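You operate a simulated robot arm through the tools that you are given. There is no shell and no other tool.

You run a simulated robot arm. Do the job below in one go: nothing can be reset, and whatever is moved stays where it is left.

JOB
Brush the beach sand off the teal towel.
Fine: the clothes brush lies in the packing drawer, lay it back and shut the drawer; the lint roller stays. Where these are worked on the way, their far stop is far enough and under half their travel is too little: packing drawer. What is to be rubbed or washed off counts as gone when no trace of it is left.
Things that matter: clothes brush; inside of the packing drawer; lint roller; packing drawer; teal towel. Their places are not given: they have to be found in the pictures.

The check looks at the end state, three seconds after you hand in, the way a careful person would. Anything else that was tipped, shoved, dropped, spilled or broken makes it a failure. Flat cloth is picked up by pressing the open fingertips on it (5 to 10 N) and closing them slowly along it; thin cloth reads only 2 to 8 mm in the jaws.

ROBOT AND FRAMES
A 7-joint arm with a two-finger parallel gripper, fixed in place. Base frame: the origin is at the foot of the arm, x ahead of it, y to its left, z up. Lengths are in cm, angles in degrees, forces in N, time in s.
Its first joint turns from -132.0 to 132.0 degrees. Payload 3.91 kg.
The tool frame sits at the grasp point between the pads (the TCP): z along the fingers, y along the line on which they close. The tips reach 3 cm beyond it. Largest opening 11 cm; finger width 2, thickness 1; the body of the gripper, 4.8 by 11.2 cm, starts 5.5 cm behind the TCP.
Orientation is that of the tool frame in the base frame, as [roll, pitch, yaw] about the fixed x, y, z axes, in that order (R = Rz(yaw) Ry(pitch) Rx(roll)). With the fingers straight down and closing along the base's y, the tool's x points along the base's -x, its y along +y and its z along -z.

CONTROLS
- The arm moves only by the tool play_rows. Its argument "motion" is a list of rows, each an object (a shift or turn left out is 0, a gripper value left out holds the last) with "xyz": the shift along the tool's x, y, z in units of 30 mm (1.0 is 30 mm), a list of three; "turn": the turn, a rotation vector about the tool's x, y, z in units of 6 degrees (1.0 is 6 degrees), a list of three; "jaw": the finger opening in cm, from 0 to 11. In form: [{"xyz": [dx, dy, dz], "turn": [ax, ay, az], "jaw": jaw}, ...]. A call has 1 to 20 rows; each row shifts and turns the commanded pose from where the row before left it, along the tool's axes as they then stand. A call with a number of a shift or a turn outside -1 to 1 is refused whole. Each row takes 0.2 s and may step no farther than 5 cm and 8.6 degrees from the row before; otherwise, or with a gripper value out of range, the whole call is refused. Where a pose cannot be reached the arm comes as near as it can. A force on the tool above 40 N (or 10 N above the force at the start of the call, whichever is more), or a blocked arm, ends the call early, and 0.2 s more pass. The fingers move at their own pace (about 10.8 cm/s each) and stop on an object; they squeeze with about 37 N. The grip force told is the motor's: it shows also when the fingers shut on nothing. Time passes only in rows, and 0.2 s behind the last, so rows that do not move let the fingers close. It gives the time, the measured TCP pose, the force on the tool (base axes), the opening and the grip force at its end, in the units of the frame above (readings bear some noise), with the torque about the TCP (base axes, N m) and any sound that the robot's microphone picked up.
- Cameras (640 x 400 px; columns grow to the right, rows downward): "scene" is fixed at [22, -65.15, 155.66]; the picture's right is [0.99, -0.10, 0.00], its down [-0.04, -0.42, -0.90] and it looks along [0.09, 0.90, -0.43] (base axes); focal length 339 px, centre (320, 200). "wrist" rides on the gripper at [7.2, 1.7, -10.3] in the tool frame; the picture's right is [-0.23, 0.97, 0.00], its down [-0.76, -0.18, -0.62] and it looks along [-0.61, -0.14, 0.78] (tool axes); focal length 222 px, centre (320, 200).
- capture(camera): a new picture of that camera. The clock stands still meanwhile.
- point_at(camera, pixels): for up to 12 pixels [column, row] of the newest picture of that camera ("zoom" is the newest enlarged one), the place [x, y, z] in the base frame of the surface seen there, good to about 0.2 cm. The clock stands still meanwhile.
- inspect(camera, box): a new picture of the part [left, top, right, bottom] of that camera's present view, enlarged. The clock stands still meanwhile.
- job_done(): hands the job in; it is judged then, once.

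Open the gripper and draw the arm clear of the work before you hand the job in, unless the task says otherwise.

The tools are called after "Call:" as name(argument=value, ...) on one line, values as JSON. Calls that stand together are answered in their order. play_rows: Moves the arm, as the interface text tells. Its arguments: {"type":"object","properties":{"motion":{"type":"array","items":{"type":"object","properties":{"xyz":{"type":"array","items":{"type":"number"}},"turn":{"type":"array","items":{"type":"number"}},"jaw":{"type":"number"}}}}},"required":["motion"]} The other tools are called the same way: capture (camera) takes a picture; point_at (camera, pixels) gives the place of the surface under pixels of a picture; inspect (camera, box) takes an enlarged picture of a part of a camera's view; job_done () hands the job in.

At the start:

```text
time: 0.0
ee_pos: [54.48, 43.06, 116.48]
ee_rot: [180.0, 0.0, 180.0]
ft_force: [-0.9, 0.1, -0.4]
ft_torque: [-0.01, 0.01, 0.01]
width: 10.97
gripper_force: 0.1
```

scene: 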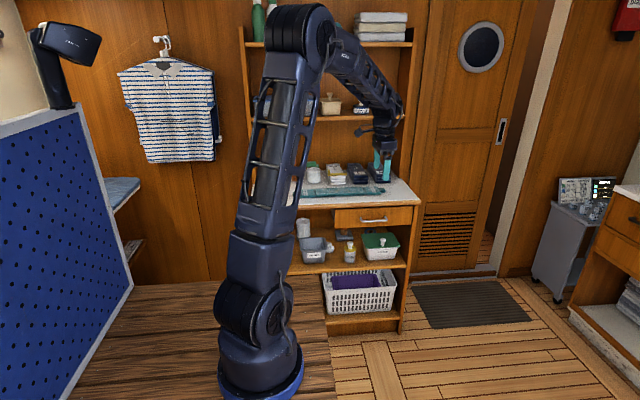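
wrist: 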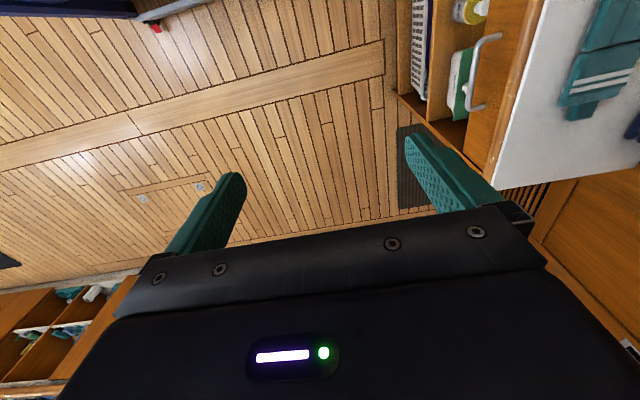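

The scene picture shows a shelf unit with a counter around (350,190), a drawer front with a handle at (372,218), and something teal on the counter. I'll enlarge that area.

Call:
inspect(camera="scene", box=[280, 140, 440, 240])

Call:
inspect(camera="wrist", box=[380, 0, 640, 200])

```text
4.00 times, centred on (360, 190) of scene
```

zoom: 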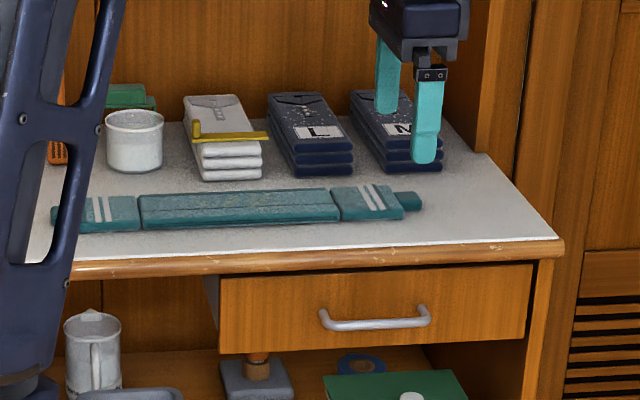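

```text
2.00 times, centred on (510, 100) of wrist
```

zoom: 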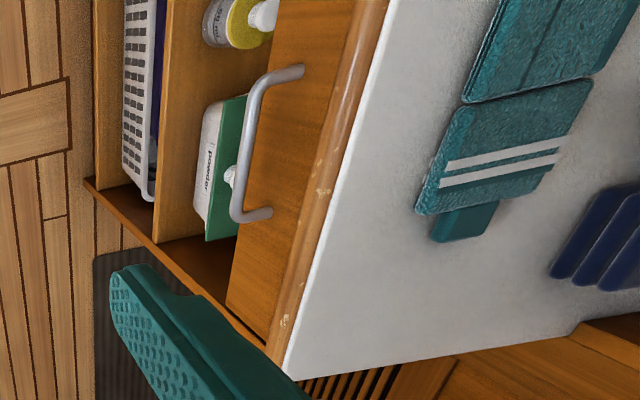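

The drawer under the counter has a bar handle and the teal towel lies on the counter above it. I'll measure the handle, drawer front, counter and towel.

Call:
inspect(camera="scene", box=[280, 150, 424, 240])

Call:
point_at(camera="scene", pixels=[[361, 221], [374, 221], [386, 219], [338, 212], [411, 208], [338, 227], [411, 222], [415, 202], [350, 204], [300, 208], [350, 217], [400, 217]])

Call:
point_at(camera="scene", pixels=[[302, 192], [340, 191], [360, 190], [374, 190], [382, 190], [293, 194], [316, 196], [362, 194], [378, 195], [330, 188], [380, 200], [330, 202]])

```text
4.44 times, centred on (352, 195) of scene
```

zoom: 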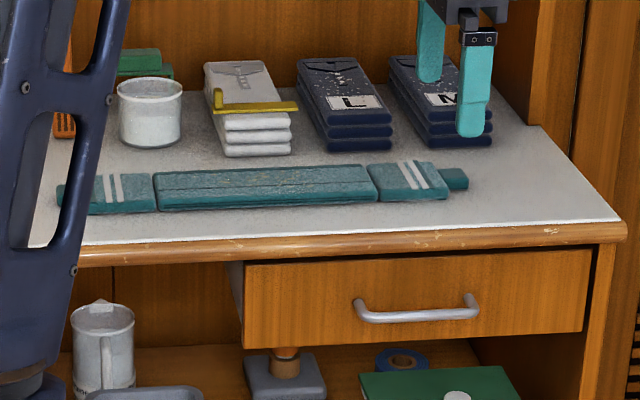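

```text
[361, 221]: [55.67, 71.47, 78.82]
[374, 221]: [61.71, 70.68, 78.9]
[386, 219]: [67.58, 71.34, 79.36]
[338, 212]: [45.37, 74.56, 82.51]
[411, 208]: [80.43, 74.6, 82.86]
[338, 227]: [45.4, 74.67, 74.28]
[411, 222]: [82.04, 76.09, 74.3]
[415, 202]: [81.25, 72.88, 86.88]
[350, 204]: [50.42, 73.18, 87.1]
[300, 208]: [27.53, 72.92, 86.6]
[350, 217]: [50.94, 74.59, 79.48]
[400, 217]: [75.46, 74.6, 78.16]
```

```text
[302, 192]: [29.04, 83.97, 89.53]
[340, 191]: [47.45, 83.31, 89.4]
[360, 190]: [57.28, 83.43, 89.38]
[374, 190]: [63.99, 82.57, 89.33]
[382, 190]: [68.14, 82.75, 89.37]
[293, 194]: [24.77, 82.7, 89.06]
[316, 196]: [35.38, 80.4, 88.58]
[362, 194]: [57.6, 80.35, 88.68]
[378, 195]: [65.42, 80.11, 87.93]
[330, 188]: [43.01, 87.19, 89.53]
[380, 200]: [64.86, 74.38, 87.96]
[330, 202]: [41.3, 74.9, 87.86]
```

The drawer front is at y≈74.6 with the handle near y≈71, z≈79, and the towel top is at z≈89.4. I'll zoom further on the towel to see the sand.

Call:
inspect(camera="scene", box=[288, 170, 352, 210])

Call:
inspect(camera="scene", box=[330, 170, 394, 210])

```text
10.00 times, centred on (320, 190) of scene
```

zoom: 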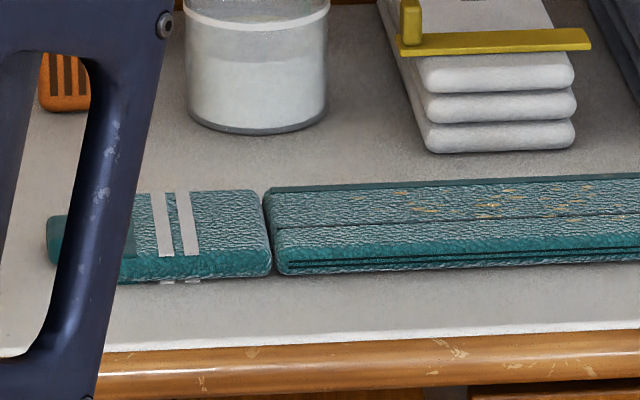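

```text
10.00 times, centred on (362, 190) of scene
```

zoom: 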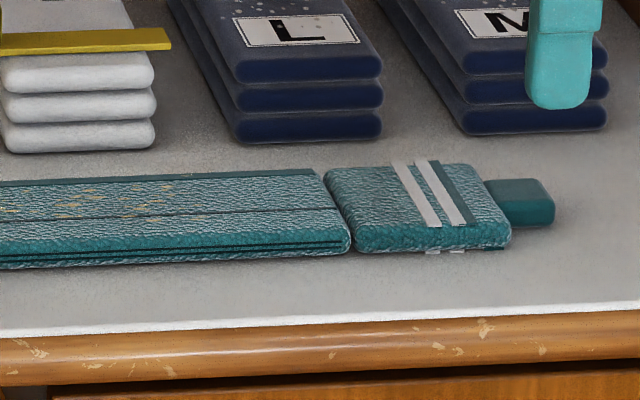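

Light sand specks sit on the middle fold of the towel. I'll tilt the tool toward the shelf (turn about tool x) and set the jaw to 5 cm, then look with the wrist camera.

Call:
play_rows(motion=[{"turn": [-1, 0, 0], "jaw": 5}, {"turn": [-1, 0, 0]}, {"turn": [-1, 0, 0]}, {"turn": [-1, 0, 0]}, {"turn": [-1, 0, 0]}, {"turn": [-1, 0, 0]}, {"turn": [-1, 0, 0]}, {"turn": [-1, 0, 0]}])

Call:
capture(camera="wrist")

Call:
capture(camera="scene")

```text
time: 1.8
ee_pos: [54.49, 43.08, 116.54]
ee_rot: [131.9, 0.0, 179.9]
ft_force: [-0.2, 1.0, -0.4]
ft_torque: [0.02, -0.01, -0.01]
width: 5.01
gripper_force: 0.1
```

```text
taken
```

wrist: 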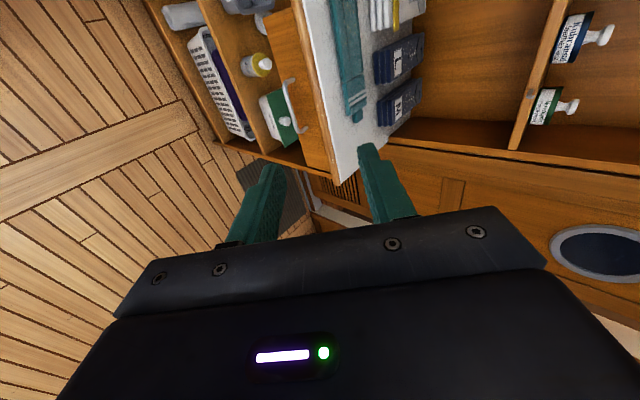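

```text
taken
```

scene: 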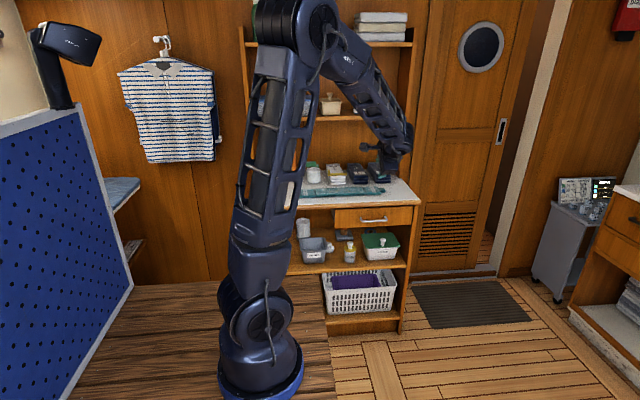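

The rotation works with no contact. I'll finish tilting to horizontal (7 more rows) and then descend toward handle height while still well in front of the drawer.

Call:
play_rows(motion=[{"turn": [-1, 0, 0]}, {"turn": [-1, 0, 0]}, {"turn": [-1, 0, 0]}, {"turn": [-1, 0, 0]}, {"turn": [-1, 0, 0]}, {"turn": [-1, 0, 0]}, {"turn": [-1, 0, 0]}, {"xyz": [-0.5, -1, 0]}, {"xyz": [-0.5, -1, 0]}, {"xyz": [-0.5, -1, 0]}, {"xyz": [-0.5, -1, 0]}, {"xyz": [-0.5, -1, 0]}, {"xyz": [0, -1, 0]}, {"xyz": [0, -1, 0]}, {"xyz": [0, -1, 0]}])

Call:
capture(camera="wrist")

Call:
capture(camera="scene")

```text
time: 5.0
ee_pos: [62.04, 43.07, 92.53]
ee_rot: [89.9, 0.0, -179.9]
ft_force: [0.0, -0.5, -0.4]
ft_torque: [-0.03, -0.02, -0.01]
width: 4.99
gripper_force: 0.0
```

```text
taken
```

wrist: 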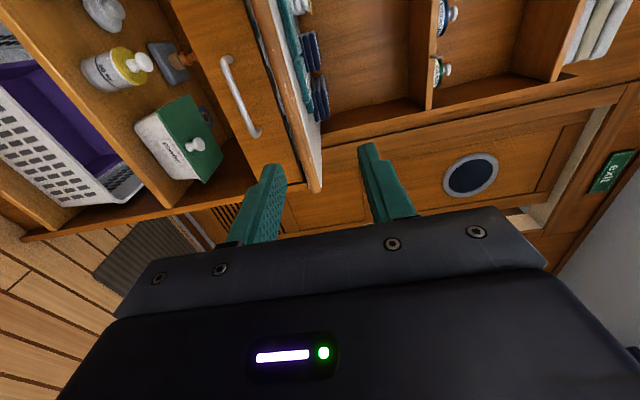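

```text
taken
```

scene: 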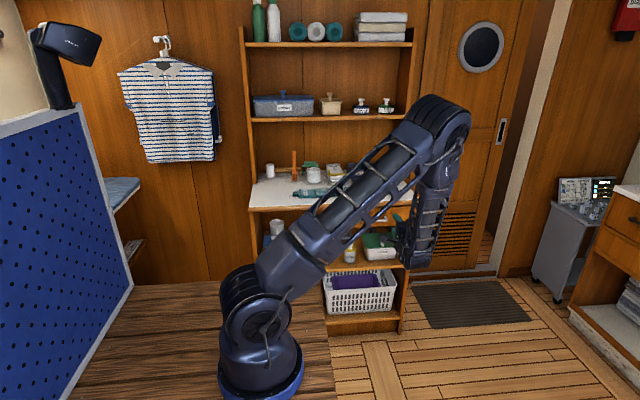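

The wrist view shows the handle from about (225,60) to (258,135). I'll measure the bar and its surroundings from this closer camera.

Call:
point_at(camera="wrist", pixels=[[226, 62], [230, 80], [238, 98], [246, 116], [254, 132], [215, 60], [260, 80], [268, 60], [290, 100], [275, 150], [305, 170], [182, 20]])

Call:
inspect(camera="wrist", box=[150, 0, 342, 200])

```text
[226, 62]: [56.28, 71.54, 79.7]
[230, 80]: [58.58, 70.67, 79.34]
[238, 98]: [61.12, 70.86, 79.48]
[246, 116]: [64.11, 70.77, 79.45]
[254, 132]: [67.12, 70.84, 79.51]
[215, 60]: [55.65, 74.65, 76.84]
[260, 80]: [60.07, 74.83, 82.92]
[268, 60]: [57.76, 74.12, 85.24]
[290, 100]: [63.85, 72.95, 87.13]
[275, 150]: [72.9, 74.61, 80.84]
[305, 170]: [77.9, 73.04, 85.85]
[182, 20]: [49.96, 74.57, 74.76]
```

```text
2.00 times, centred on (246, 100) of wrist
```

zoom: 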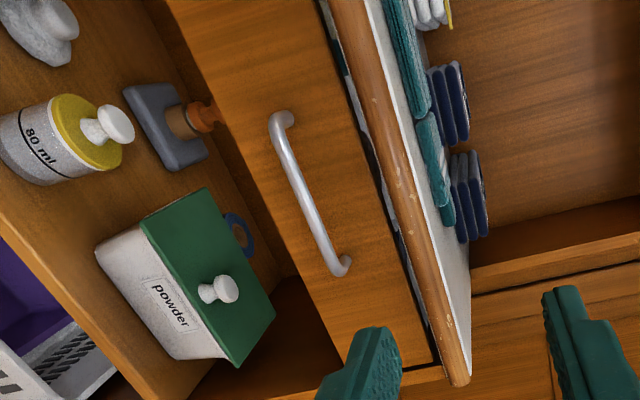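

The bar lies at y≈71, z≈79.3, x 56–67. I'll go down to z≈79.3 and forward to y≈64, then check alignment.

Call:
play_rows(motion=[{"xyz": [0, -1, 0]}, {"xyz": [0, -1, 0]}, {"xyz": [0, -1, 0]}, {"xyz": [0, -1, 0]}, {"xyz": [0, -0.4, 0]}, {"xyz": [0, 0, 1]}, {"xyz": [0, 0, 1]}, {"xyz": [0, 0, 1]}, {"xyz": [0, 0, 1]}, {"xyz": [0, 0, 1]}, {"xyz": [0, 0, 1]}, {"xyz": [0, 0, 1]}])

Call:
capture(camera="wrist")

```text
time: 7.6
ee_pos: [62.21, 63.94, 79.29]
ee_rot: [90.0, 0.1, 179.9]
ft_force: [-0.4, -0.4, -0.2]
ft_torque: [0.02, 0.01, 0.06]
width: 4.96
gripper_force: 0.0
```

```text
taken
```

wrist: 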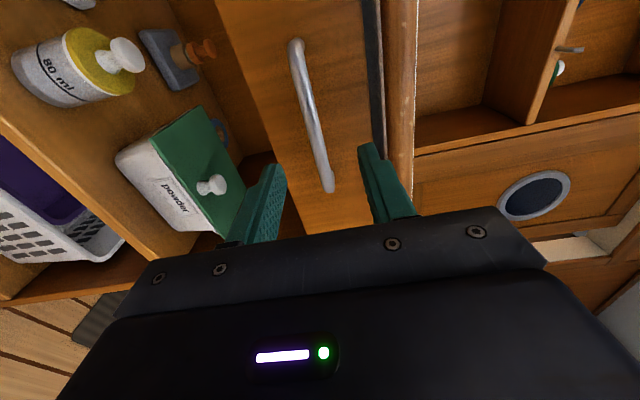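

The bar is lined up between the fingers. I'll advance 7 cm, then close on the bar.

Call:
play_rows(motion=[{"xyz": [0, 0, 0.8]}, {"xyz": [0, 0, 0.8]}, {"xyz": [0, 0, 0.7]}, {"jaw": 0}, {"jaw": 0}, {"jaw": 0}])

Call:
capture(camera="wrist")

```text
time: 9.0
ee_pos: [62.07, 70.96, 79.04]
ee_rot: [90.1, -0.1, -180.0]
ft_force: [-2.4, 2.1, -18.3]
ft_torque: [-0.1, -0.15, -0.61]
width: 1.18
gripper_force: 45.3
```

```text
taken
```

wrist: 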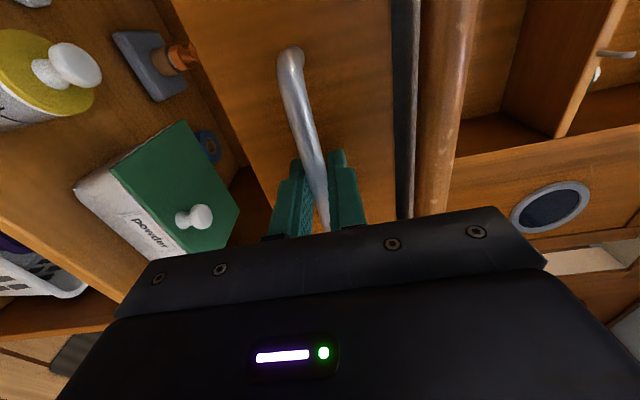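

The grip is on the bar (1.18 cm), with about 18 N of downward load because the bar is slightly lower than commanded. I'll lower the command a little and start pulling the drawer out.

Call:
play_rows(motion=[{"xyz": [0, -0.1, 0]}, {"xyz": [0, 0, -0.3]}, {"xyz": [0, 0, -0.5]}, {"xyz": [0, 0, -0.5]}])

```text
time: 10.0
ee_pos: [62.09, 67.1, 78.98]
ee_rot: [90.0, 0.0, 179.9]
ft_force: [1.2, 1.7, -7.2]
ft_torque: [-0.03, -0.01, -0.99]
width: 1.18
gripper_force: 45.4
```

The drawer is sliding freely with low force. I'll keep pulling in steady steps until the stop.

Call:
play_rows(motion=[{"xyz": [0, 0, -0.6]}, {"xyz": [0, 0, -0.6]}, {"xyz": [0, 0, -0.6]}, {"xyz": [0, 0, -0.6]}, {"xyz": [0, 0, -0.6]}])

Call:
capture(camera="scene")

Call:
capture(camera="wrist")

```text
time: 11.2
ee_pos: [62.11, 58.13, 79.01]
ee_rot: [90.0, 0.0, 179.9]
ft_force: [13.6, 0.9, -1.1]
ft_torque: [0.03, -0.01, 0.82]
width: 1.19
gripper_force: 44.8
```

```text
taken
```

scene: 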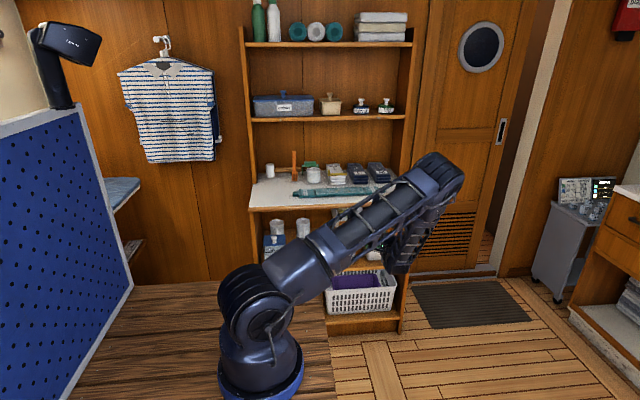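

```text
taken
```

wrist: 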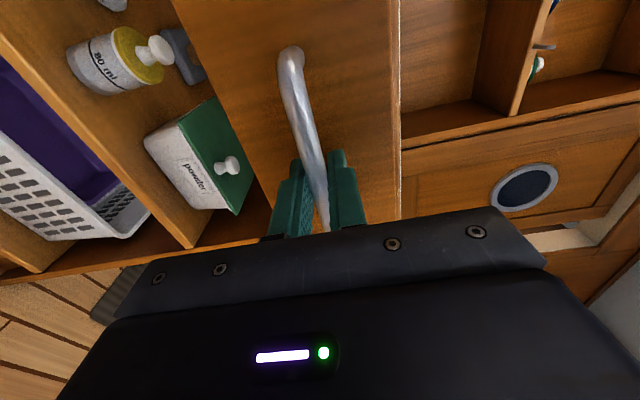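

The drawer is open ~13 cm now. I'll keep pulling with the same steps.

Call:
play_rows(motion=[{"xyz": [0, 0, -0.5]}, {"xyz": [0, 0, -0.5]}, {"xyz": [0, 0, -0.5]}, {"xyz": [0, 0, -0.5]}])

```text
time: 12.2
ee_pos: [62.03, 51.98, 79.05]
ee_rot: [89.9, 0.0, 179.9]
ft_force: [18.2, 1.1, 0.0]
ft_torque: [0.04, -0.03, -0.64]
width: 1.22
gripper_force: 44.8
```

A sideways load of 18 N has built up, so I'll ease 2 mm toward +x and keep pulling.

Call:
play_rows(motion=[{"xyz": [-0.07, 0, 0]}, {"xyz": [0, 0, -0.4]}, {"xyz": [0, 0, -0.4]}, {"xyz": [0, 0, -0.4]}])

```text
time: 13.2
ee_pos: [62.13, 48.54, 78.98]
ee_rot: [90.1, 0.0, -179.8]
ft_force: [-5.6, 1.0, 1.5]
ft_torque: [0.02, -0.07, -0.1]
width: 1.17
gripper_force: 45.1
```

22 cm open and still free. I'll keep pulling gently toward the far stop.

Call:
play_rows(motion=[{"xyz": [0, 0, -0.4]}, {"xyz": [0, 0, -0.4]}, {"xyz": [0, 0, -0.4]}])

Call:
capture(camera="scene")

```text
time: 14.0
ee_pos: [62.15, 44.98, 78.97]
ee_rot: [89.9, 0.0, -179.9]
ft_force: [-25.0, 1.0, 7.6]
ft_torque: [0.04, 0.02, -0.03]
width: 1.18
gripper_force: 44.6
```

```text
taken
```

scene: 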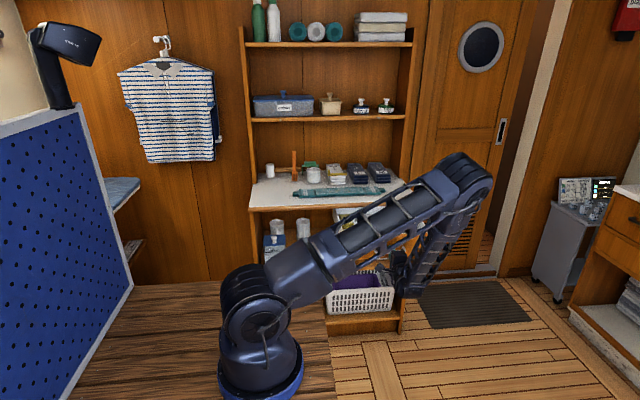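

Sideways load is now -25 N, so I'll shift back by 1.5 mm and try one more gentle pull to feel for the stop.

Call:
play_rows(motion=[{"xyz": [0.06, -0.03, 0]}, {"xyz": [0, 0, -0.2]}, {"xyz": [0, 0, -0.2]}, {"xyz": [0, 0, -0.2]}])

```text
time: 15.0
ee_pos: [62.19, 42.99, 79.0]
ee_rot: [89.8, 0.0, 179.9]
ft_force: [-3.8, -0.6, 27.6]
ft_torque: [0.17, 0.1, 0.74]
width: 1.18
gripper_force: 44.9
```

No stop felt yet (Fy≈0), but a vertical load has grown, so I'll relieve it and look with the wrist camera.

Call:
play_rows(motion=[{"xyz": [0, 0.08, 0]}, {"xyz": [0, 0, 0]}])

Call:
capture(camera="wrist")

```text
time: 15.6
ee_pos: [62.05, 42.88, 78.93]
ee_rot: [90.2, 0.0, 179.9]
ft_force: [3.0, 0.0, -1.6]
ft_torque: [-0.1, -0.21, -0.39]
width: 1.17
gripper_force: 45.0
```

```text
taken
```

wrist: 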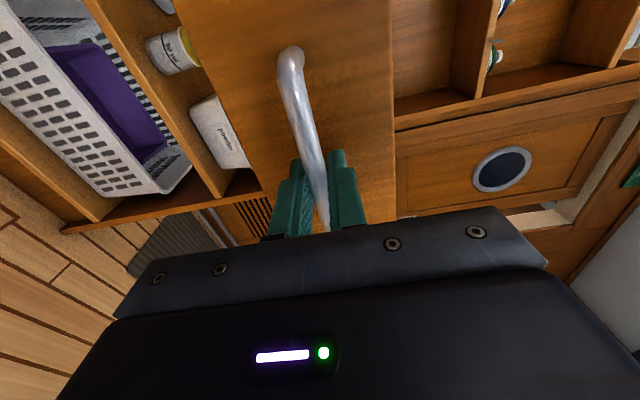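

The drawer is 28 cm open with hardly any force, which is ample. I'll open the jaws, back straight off the handle and rise above the drawer.

Call:
play_rows(motion=[{"jaw": 5}, {"jaw": 5}, {"xyz": [0, 0, -0.7]}, {"xyz": [0, 0, -1]}, {"xyz": [0, 0, -1]}, {"xyz": [0, 1, 0]}, {"xyz": [0, 1, 0]}, {"xyz": [0, 1, 0]}, {"xyz": [0, 1, 0]}, {"xyz": [0, 1, 0]}, {"xyz": [0, 1, 0]}, {"xyz": [0, 1, 0]}, {"xyz": [0, 1, 0]}, {"xyz": [0, 1, 0]}, {"xyz": [0, 1, 0]}])

Call:
capture(camera="scene")

Call:
capture(camera="wrist")

```text
time: 18.8
ee_pos: [62.14, 35.04, 109.17]
ee_rot: [90.1, 0.0, 179.9]
ft_force: [0.1, -0.4, -0.2]
ft_torque: [0.04, 0.0, 0.03]
width: 5.02
gripper_force: 0.1
```

```text
taken
```

scene: 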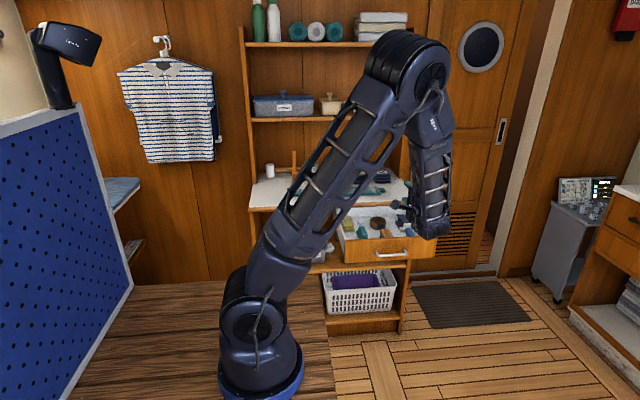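

```text
taken
```

wrist: 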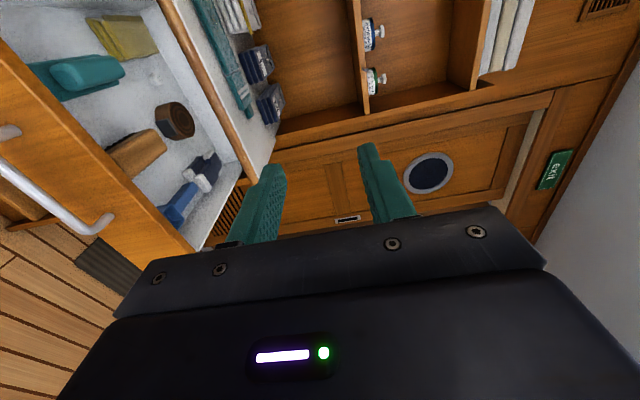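

The drawer is now open and its contents are visible. I'll enlarge both views to tell the clothes brush from the lint roller.

Call:
inspect(camera="wrist", box=[0, 0, 280, 250])

Call:
inspect(camera="scene", box=[330, 190, 442, 260])

```text
1.60 times, centred on (140, 125) of wrist
```

zoom: 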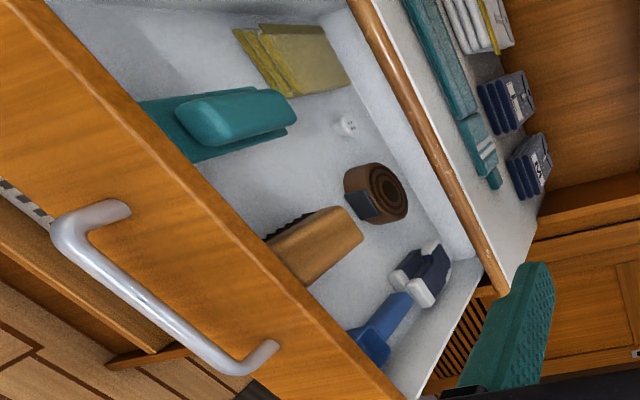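

```text
5.71 times, centred on (386, 225) of scene
```

zoom: 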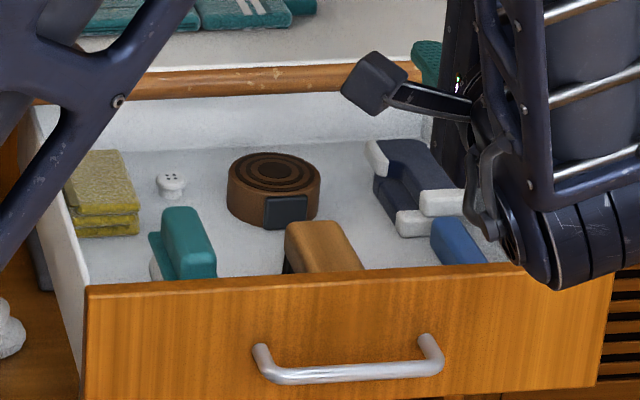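

There is a brown wooden brush with dark bristles, a teal brush-like item, a coiled belt and a navy/white/blue item. I'll turn the tool to point down and move over the drawer for a close look.

Call:
play_rows(motion=[{"turn": [1, 0, 0]}, {"turn": [1, 0, 0]}, {"turn": [1, 0, 0]}, {"turn": [1, 0, 0]}, {"turn": [1, 0, 0]}, {"turn": [1, 0, 0]}, {"turn": [1, 0, 0]}, {"turn": [1, 0, 0]}, {"turn": [1, 0, 0]}, {"turn": [1, 0, 0]}, {"turn": [1, 0, 0]}, {"turn": [1, 0, 0]}, {"turn": [1, 0, 0]}, {"turn": [1, 0, 0]}, {"turn": [1, 0, 0]}, {"xyz": [0.3, 1, 0]}, {"xyz": [0.3, 1, 0]}, {"xyz": [0.3, 1, 0]}, {"xyz": [0.3, 1, 0]}, {"xyz": [0.3, 1, 0]}])

Call:
capture(camera="wrist")

Call:
capture(camera="scene")

```text
time: 23.0
ee_pos: [57.57, 49.87, 109.18]
ee_rot: [-179.9, -0.1, 180.0]
ft_force: [0.4, -0.2, -0.3]
ft_torque: [0.07, 0.02, 0.01]
width: 4.99
gripper_force: 0.1
```

```text
taken
```

wrist: 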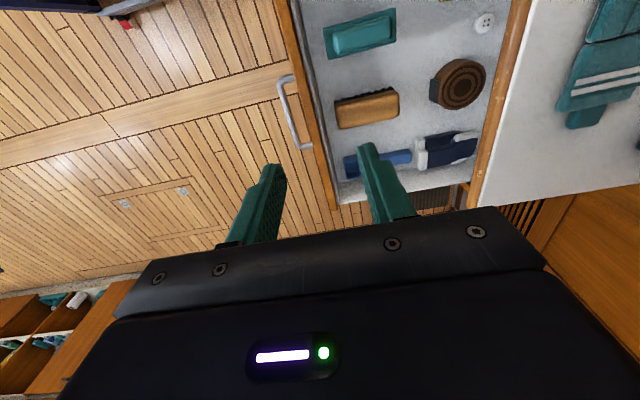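

```text
taken
```

scene: 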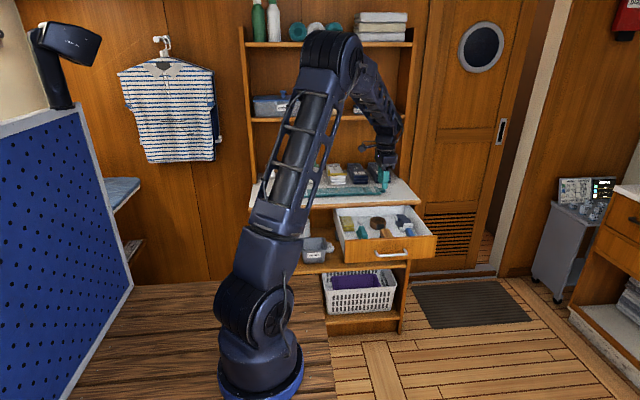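

Call:
inspect(camera="wrist", box=[280, 0, 540, 200])

Call:
inspect(camera="scene", box=[328, 195, 440, 265])

```text
2.00 times, centred on (410, 100) of wrist
```

zoom: 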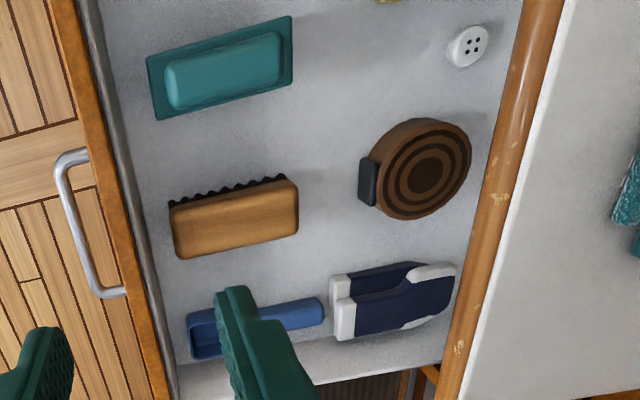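

```text
5.71 times, centred on (384, 230) of scene
```

zoom: 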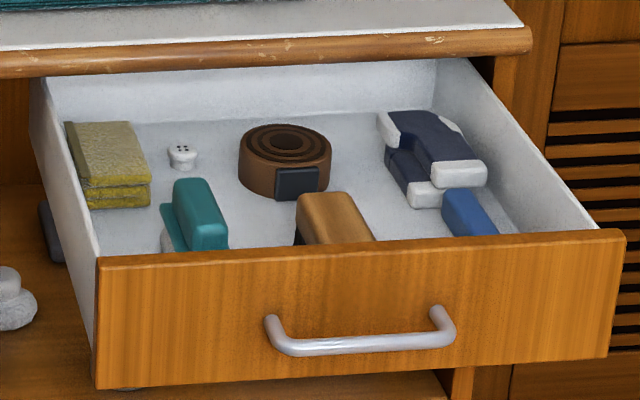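

The three candidates are a teal block on a plate, a brown block with dark wavy bristles, and a blue item. I'll lower 9 cm for a closer view to identify them.

Call:
play_rows(motion=[{"xyz": [0.5, 0.5, 1]}, {"xyz": [0.5, 0.5, 1]}, {"xyz": [0.5, 0.5, 1]}])

Call:
inspect(camera="wrist", box=[200, 0, 520, 200])

Call:
capture(camera="wrist")

```text
time: 23.8
ee_pos: [53.15, 54.31, 100.01]
ee_rot: [-180.0, 0.1, 179.9]
ft_force: [-0.1, -0.9, 0.1]
ft_torque: [0.01, -0.01, -0.02]
width: 5.02
gripper_force: 0.0
```

```text
2.00 times, centred on (360, 100) of wrist
```

zoom: 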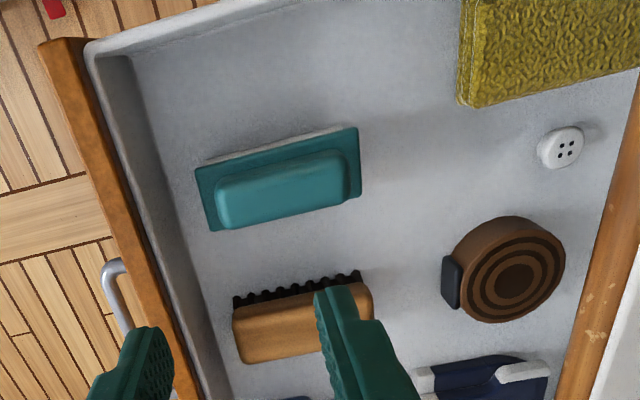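

```text
taken
```

wrist: 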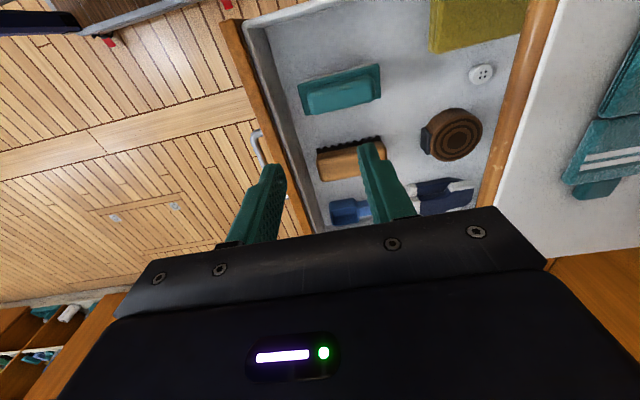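

The brown block clearly has dark bristle tufts; the teal one has a pale pad beneath. I'll shift toward +x to see the blue item, which is the last to identify.

Call:
play_rows(motion=[{"xyz": [-1, 0, 0]}, {"xyz": [-1, 0, 0]}, {"xyz": [-1, 0, 0]}, {"xyz": [-1, 0, 0]}, {"xyz": [-1, 0, 0]}])

Call:
inspect(camera="wrist", box=[200, 0, 520, 200])

```text
time: 25.0
ee_pos: [68.03, 54.62, 100.3]
ee_rot: [-179.9, -0.1, -179.9]
ft_force: [-0.3, 0.2, 0.6]
ft_torque: [-0.05, -0.03, 0.01]
width: 5.02
gripper_force: 0.0
```

```text
2.00 times, centred on (360, 100) of wrist
```

zoom: 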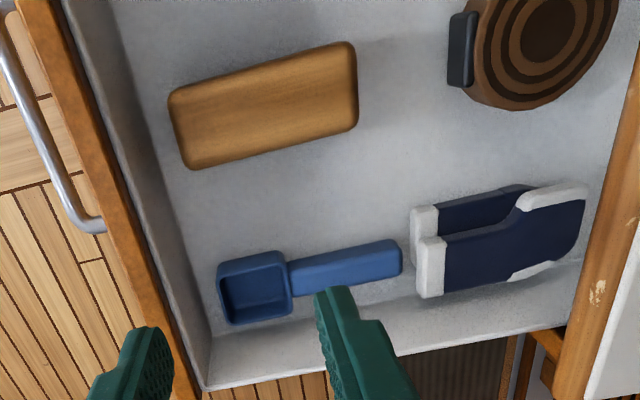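

The blue item is a scoop, so the lint roller must be something else. I'll look closely at the counter's left side and the other shelves in the scene view.

Call:
capture(camera="scene")

Call:
inspect(camera="scene", box=[244, 140, 404, 240])

Call:
inspect(camera="scene", box=[244, 220, 404, 320])

```text
taken
```

scene: 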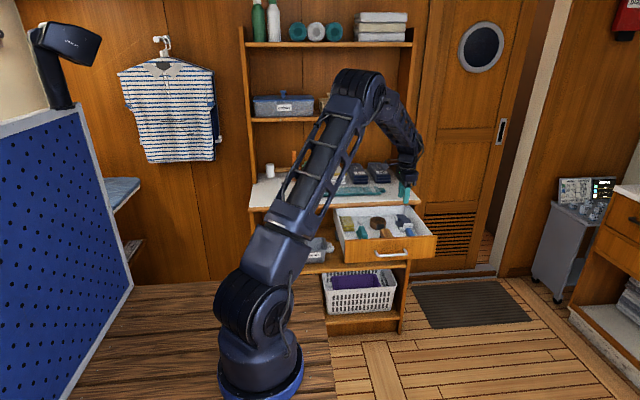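

```text
4.00 times, centred on (324, 190) of scene
```

zoom: 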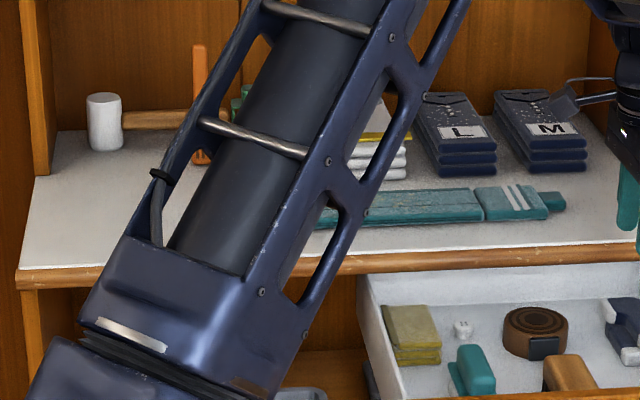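

```text
4.00 times, centred on (324, 270) of scene
```

zoom: 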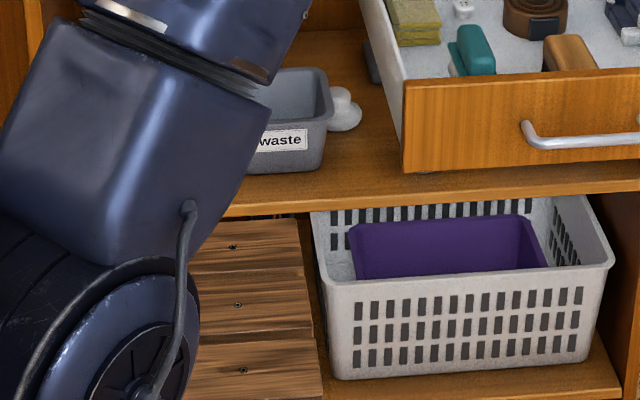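

A white roll on a wooden handle lies on the counter's left (scene ~(270,170)–(294,170)): that is the lint roller, to be left alone. The brown bristled block in the drawer looks like the clothes brush; I'll measure it and the teal item from the wrist view.

Call:
play_rows(motion=[{"xyz": [1, 0, 0]}, {"xyz": [1, 0, 0]}, {"xyz": [1, 0, 0]}])

Call:
capture(camera="wrist")

Call:
inspect(camera="wrist", box=[220, 0, 476, 160])

```text
time: 25.8
ee_pos: [59.09, 54.35, 100.12]
ee_rot: [180.0, 0.0, -180.0]
ft_force: [1.3, -0.9, 0.7]
ft_torque: [0.02, 0.07, -0.02]
width: 4.99
gripper_force: 0.0
```

```text
taken
```

wrist: 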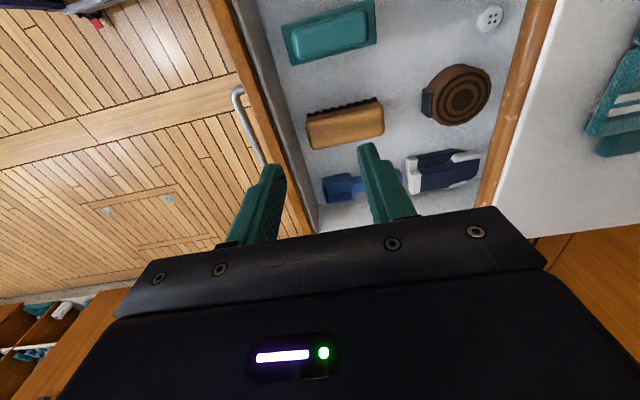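

```text
2.50 times, centred on (348, 80) of wrist
```

zoom: 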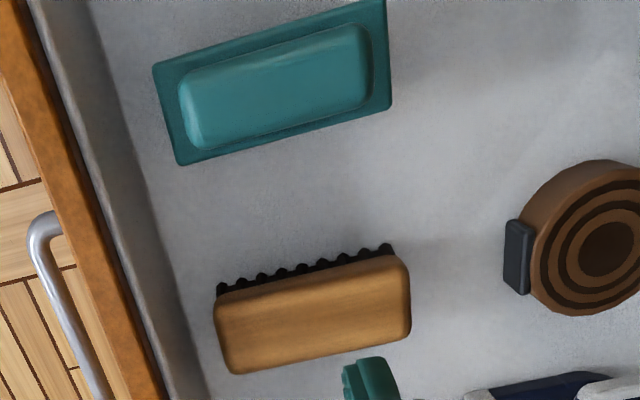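

Call:
point_at(camera="zoom", pixels=[[225, 300], [400, 260], [240, 370], [405, 335], [312, 310], [222, 290], [392, 247], [300, 220], [180, 80], [360, 40], [195, 150], [365, 100]])

Call:
point_at(camera="wrist", pixels=[[345, 125], [310, 160], [300, 205], [246, 60], [220, 10], [275, 90], [440, 95], [455, 165], [360, 190], [400, 40], [530, 40], [505, 130]])

```text
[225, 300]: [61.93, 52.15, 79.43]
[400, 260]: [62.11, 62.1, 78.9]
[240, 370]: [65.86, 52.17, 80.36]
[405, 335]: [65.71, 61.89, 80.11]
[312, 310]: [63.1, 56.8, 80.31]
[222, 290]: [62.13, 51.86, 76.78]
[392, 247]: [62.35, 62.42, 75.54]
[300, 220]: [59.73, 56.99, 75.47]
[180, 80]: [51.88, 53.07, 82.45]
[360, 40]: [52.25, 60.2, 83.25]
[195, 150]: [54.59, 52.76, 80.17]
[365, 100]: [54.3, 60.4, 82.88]
```

```text
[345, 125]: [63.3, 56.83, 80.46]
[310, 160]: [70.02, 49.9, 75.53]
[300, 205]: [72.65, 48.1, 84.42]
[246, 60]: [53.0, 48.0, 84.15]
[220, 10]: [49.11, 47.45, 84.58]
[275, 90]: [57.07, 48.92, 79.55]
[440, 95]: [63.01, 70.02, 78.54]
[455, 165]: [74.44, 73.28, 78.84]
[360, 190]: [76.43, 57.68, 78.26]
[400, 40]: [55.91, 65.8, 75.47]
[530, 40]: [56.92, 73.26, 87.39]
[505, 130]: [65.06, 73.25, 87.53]
```

The brush's wooden back spans x 61.8–66, y 52–62.2, top z≈80.4 over a drawer floor at 75.5, so I'll grip it across x. I'll yaw the tool -90° about its z so the camera sits on the -y side, and open the jaw to 7 cm.

Call:
play_rows(motion=[{"turn": [0, 0, -1], "jaw": 7}, {"turn": [0, 0, -1]}, {"turn": [0, 0, -1]}, {"turn": [0, 0, -1]}, {"turn": [0, 0, -1]}, {"turn": [0, 0, -1]}, {"turn": [0, 0, -1]}, {"turn": [0, 0, -1]}, {"turn": [0, 0, -1]}, {"turn": [0, 0, -1]}, {"turn": [0, 0, -1]}, {"turn": [0, 0, -1]}, {"turn": [0, 0, -1]}, {"turn": [0, 0, -1]}, {"turn": [0, 0, -1]}])

Call:
capture(camera="wrist")

Call:
capture(camera="scene")

```text
time: 29.0
ee_pos: [59.1, 54.49, 100.31]
ee_rot: [180.0, 0.1, -90.0]
ft_force: [-0.1, 0.6, 0.4]
ft_torque: [0.02, -0.01, -0.02]
width: 6.99
gripper_force: 0.1
```

```text
taken
```

wrist: 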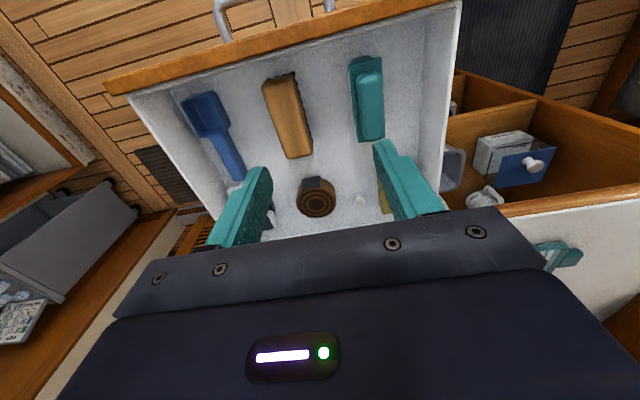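

```text
taken
```

scene: 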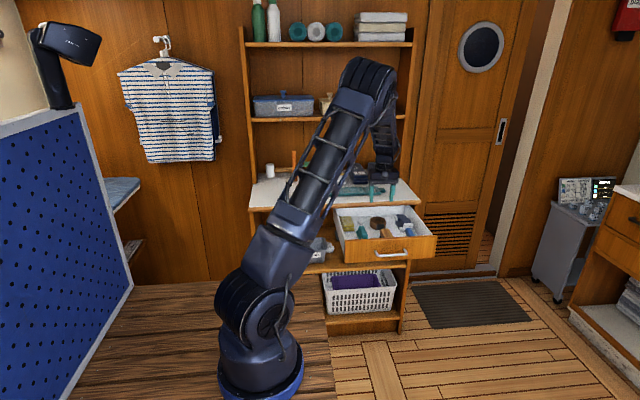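

The tool is now yawed as planned. I'll shift over the brush centre (63.9, 57.1) and descend to z≈88 to check alignment.

Call:
play_rows(motion=[{"xyz": [-0.44, -0.8, 0]}, {"xyz": [-0.44, -0.8, 0]}, {"xyz": [0, 0, 1]}, {"xyz": [0, 0, 1]}, {"xyz": [0, 0, 1]}, {"xyz": [0, 0, 1]}])

Call:
capture(camera="wrist")

Call:
inspect(camera="scene", box=[328, 170, 440, 265])

```text
time: 30.4
ee_pos: [64.01, 57.22, 88.13]
ee_rot: [179.9, 0.0, -90.0]
ft_force: [-0.1, -0.4, -0.4]
ft_torque: [0.02, -0.02, -0.03]
width: 7.0
gripper_force: 0.0
```

```text
taken
```

wrist: 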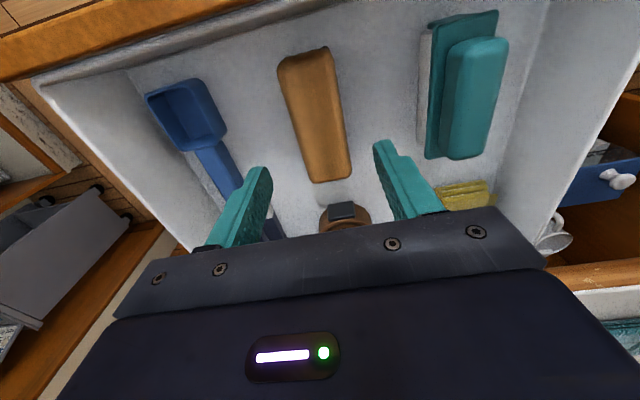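

```text
4.21 times, centred on (384, 218) of scene
```

zoom: 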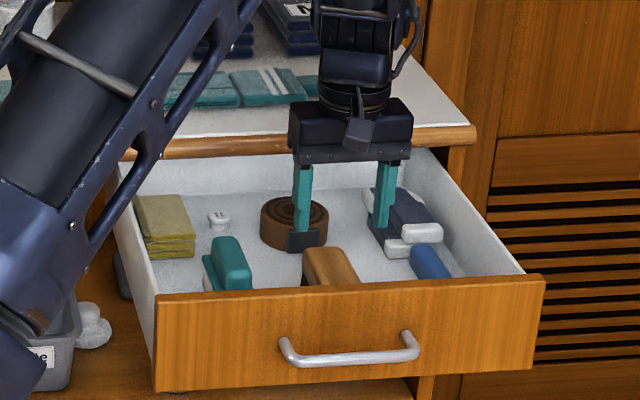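

Fingers straddle the brown brush in the view, with clear gaps to the teal item and the scoop. I'll re-measure the brush's edges from this closer view before descending.

Call:
point_at(camera="wrist", pixels=[[284, 70], [328, 52], [300, 110], [338, 100], [318, 175], [348, 170], [315, 110], [436, 60], [430, 140], [240, 180], [344, 212], [255, 210]])

Call:
inspect(camera="wrist", box=[240, 30, 528, 210])

```text
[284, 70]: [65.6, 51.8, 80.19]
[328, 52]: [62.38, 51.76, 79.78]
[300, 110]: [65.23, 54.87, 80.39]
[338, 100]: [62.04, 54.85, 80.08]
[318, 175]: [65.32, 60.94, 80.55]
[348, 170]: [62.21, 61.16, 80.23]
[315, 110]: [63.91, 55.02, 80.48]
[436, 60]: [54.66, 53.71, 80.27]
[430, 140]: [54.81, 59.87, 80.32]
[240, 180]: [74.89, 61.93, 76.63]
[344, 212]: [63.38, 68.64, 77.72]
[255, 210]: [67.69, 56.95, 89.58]
```

```text
2.22 times, centred on (384, 120) of wrist
```

zoom: 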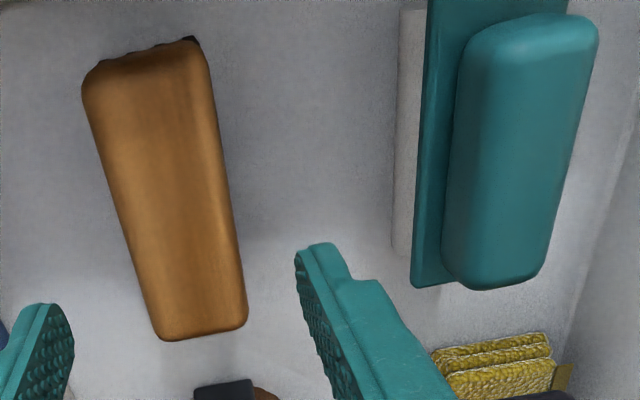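

The brush centre is about (63.8, 56.9). I'll descend to TCP z≈80, stay clear of the drawer floor (75.5), and close on the wood.

Call:
play_rows(motion=[{"xyz": [0.1, 0.05, 0.9]}, {"xyz": [0, 0, 0.9]}, {"xyz": [0, 0, 0.9]}, {}])

Call:
capture(camera="wrist")

```text
time: 31.4
ee_pos: [63.8, 56.93, 80.07]
ee_rot: [-180.0, 0.0, -90.0]
ft_force: [-0.7, 0.2, 1.0]
ft_torque: [-0.01, 0.0, 0.02]
width: 7.0
gripper_force: 0.0
```

```text
taken
```

wrist: 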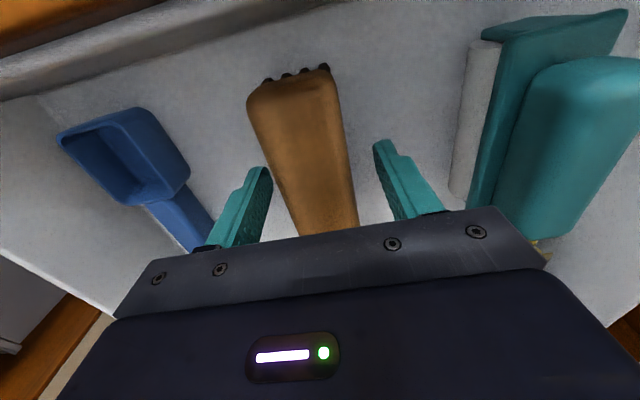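

The brush is centred between the fingers with no contact. I'll close the jaws on it.

Call:
play_rows(motion=[{"jaw": 3}, {"jaw": 3}, {"jaw": 3}])

Call:
inspect(camera="wrist", box=[160, 20, 480, 220])

```text
time: 32.2
ee_pos: [63.67, 56.97, 80.16]
ee_rot: [-180.0, 0.0, -89.9]
ft_force: [0.6, -0.1, 0.3]
ft_torque: [0.01, 0.02, -0.05]
width: 4.39
gripper_force: 37.1
```

```text
2.00 times, centred on (320, 120) of wrist
```

zoom: 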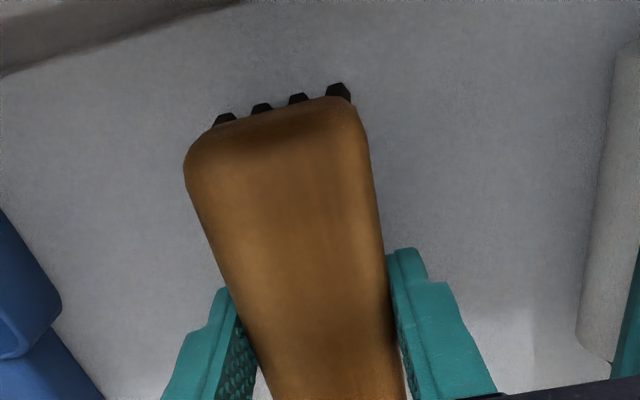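

The brush is gripped (4.39 cm, 37 N). I'll lift it straight up 18 cm and check it in both views.

Call:
play_rows(motion=[{"xyz": [0, 0, -0.3]}, {"xyz": [0, 0, -0.7]}, {"xyz": [0, 0, -1]}, {"xyz": [0, 0, -1]}, {"xyz": [0, 0, -1]}, {"xyz": [0, 0, -1]}, {"xyz": [0, 0, -1]}])

Call:
capture(camera="wrist")

Call:
capture(camera="scene")

```text
time: 33.8
ee_pos: [63.58, 56.91, 98.06]
ee_rot: [179.9, -0.1, -90.2]
ft_force: [0.2, -0.3, -1.7]
ft_torque: [0.02, 0.04, -0.03]
width: 4.36
gripper_force: 37.1
```

```text
taken
```

wrist: 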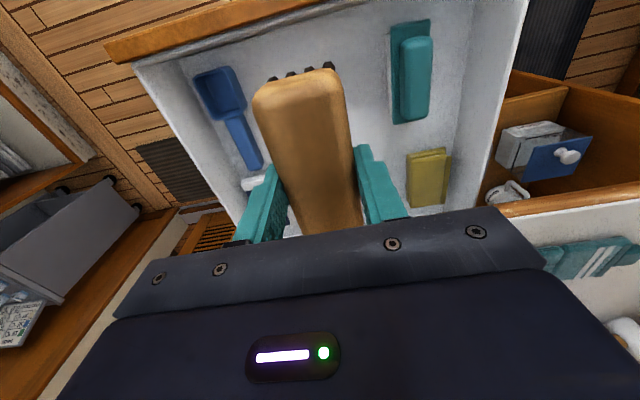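

```text
taken
```

scene: 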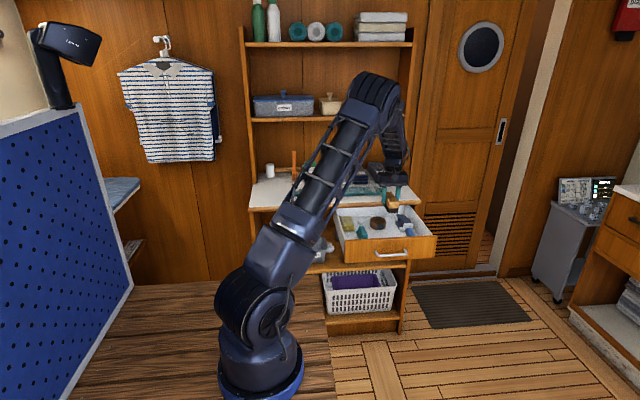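

The brush is up and steady. Before moving over the counter I'll measure the shelf above it, the side boards and the items behind the towel.

Call:
point_at(camera="scene", pixels=[[300, 119], [262, 119], [300, 104], [250, 150], [410, 140], [406, 45], [300, 150], [280, 46], [270, 170], [290, 172], [294, 155], [385, 175]])

Call:
inspect(camera="scene", box=[240, 130, 416, 240])

```text
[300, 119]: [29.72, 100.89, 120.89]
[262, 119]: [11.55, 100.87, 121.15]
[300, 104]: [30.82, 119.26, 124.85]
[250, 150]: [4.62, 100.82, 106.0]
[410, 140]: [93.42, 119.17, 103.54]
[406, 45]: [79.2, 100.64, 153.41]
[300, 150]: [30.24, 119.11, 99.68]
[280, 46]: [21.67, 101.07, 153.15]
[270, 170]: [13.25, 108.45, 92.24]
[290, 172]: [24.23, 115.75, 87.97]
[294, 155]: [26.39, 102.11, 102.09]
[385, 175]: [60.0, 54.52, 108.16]
```

```text
3.64 times, centred on (328, 185) of scene
```

zoom: 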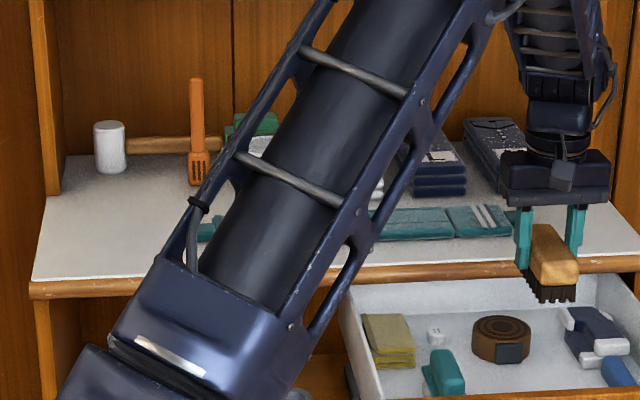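

The shelf lip is back at y≈101, so the space over the towel (y 80–88) is open. I'll carry the brush above the towel's front edge and look at the sand with the wrist camera.

Call:
play_rows(motion=[{"xyz": [0, 0, -1]}, {"xyz": [0, 0.3, -1]}, {"xyz": [-0.7, 0.9, -0.6]}, {"xyz": [-0.7, 0.9, 0]}, {"xyz": [-0.7, 0.9, 0]}, {"xyz": [-0.7, 0.9, 0]}, {"xyz": [-0.7, 0.9, 0]}, {"xyz": [-0.7, 0.9, 0]}, {"xyz": [-0.7, 0.5, 0]}])

Call:
capture(camera="wrist")

Call:
capture(camera="scene")

```text
time: 35.8
ee_pos: [45.07, 71.42, 105.78]
ee_rot: [-180.0, 0.0, -90.1]
ft_force: [1.1, 0.0, -0.4]
ft_torque: [-0.01, 0.03, 0.01]
width: 4.35
gripper_force: 36.7
```

```text
taken
```

wrist: 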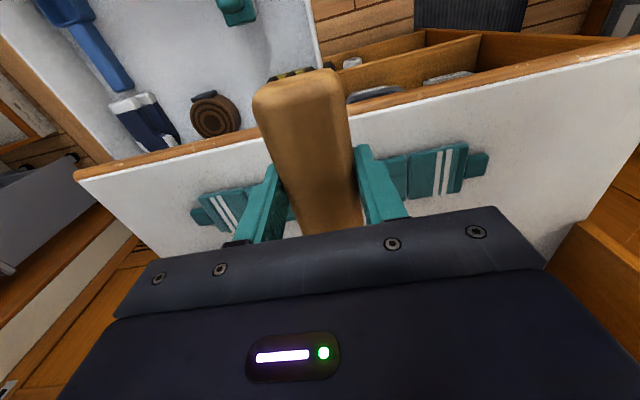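

```text
taken
```

scene: 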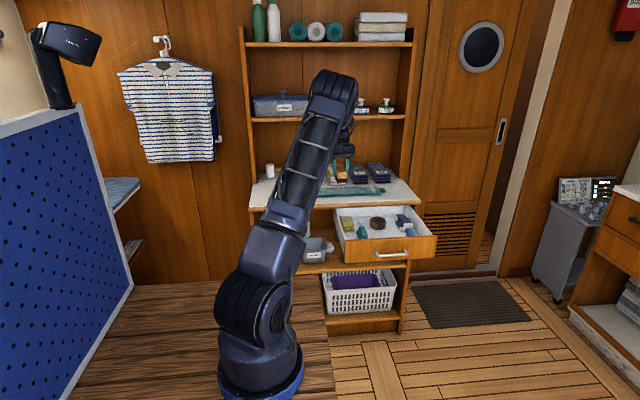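

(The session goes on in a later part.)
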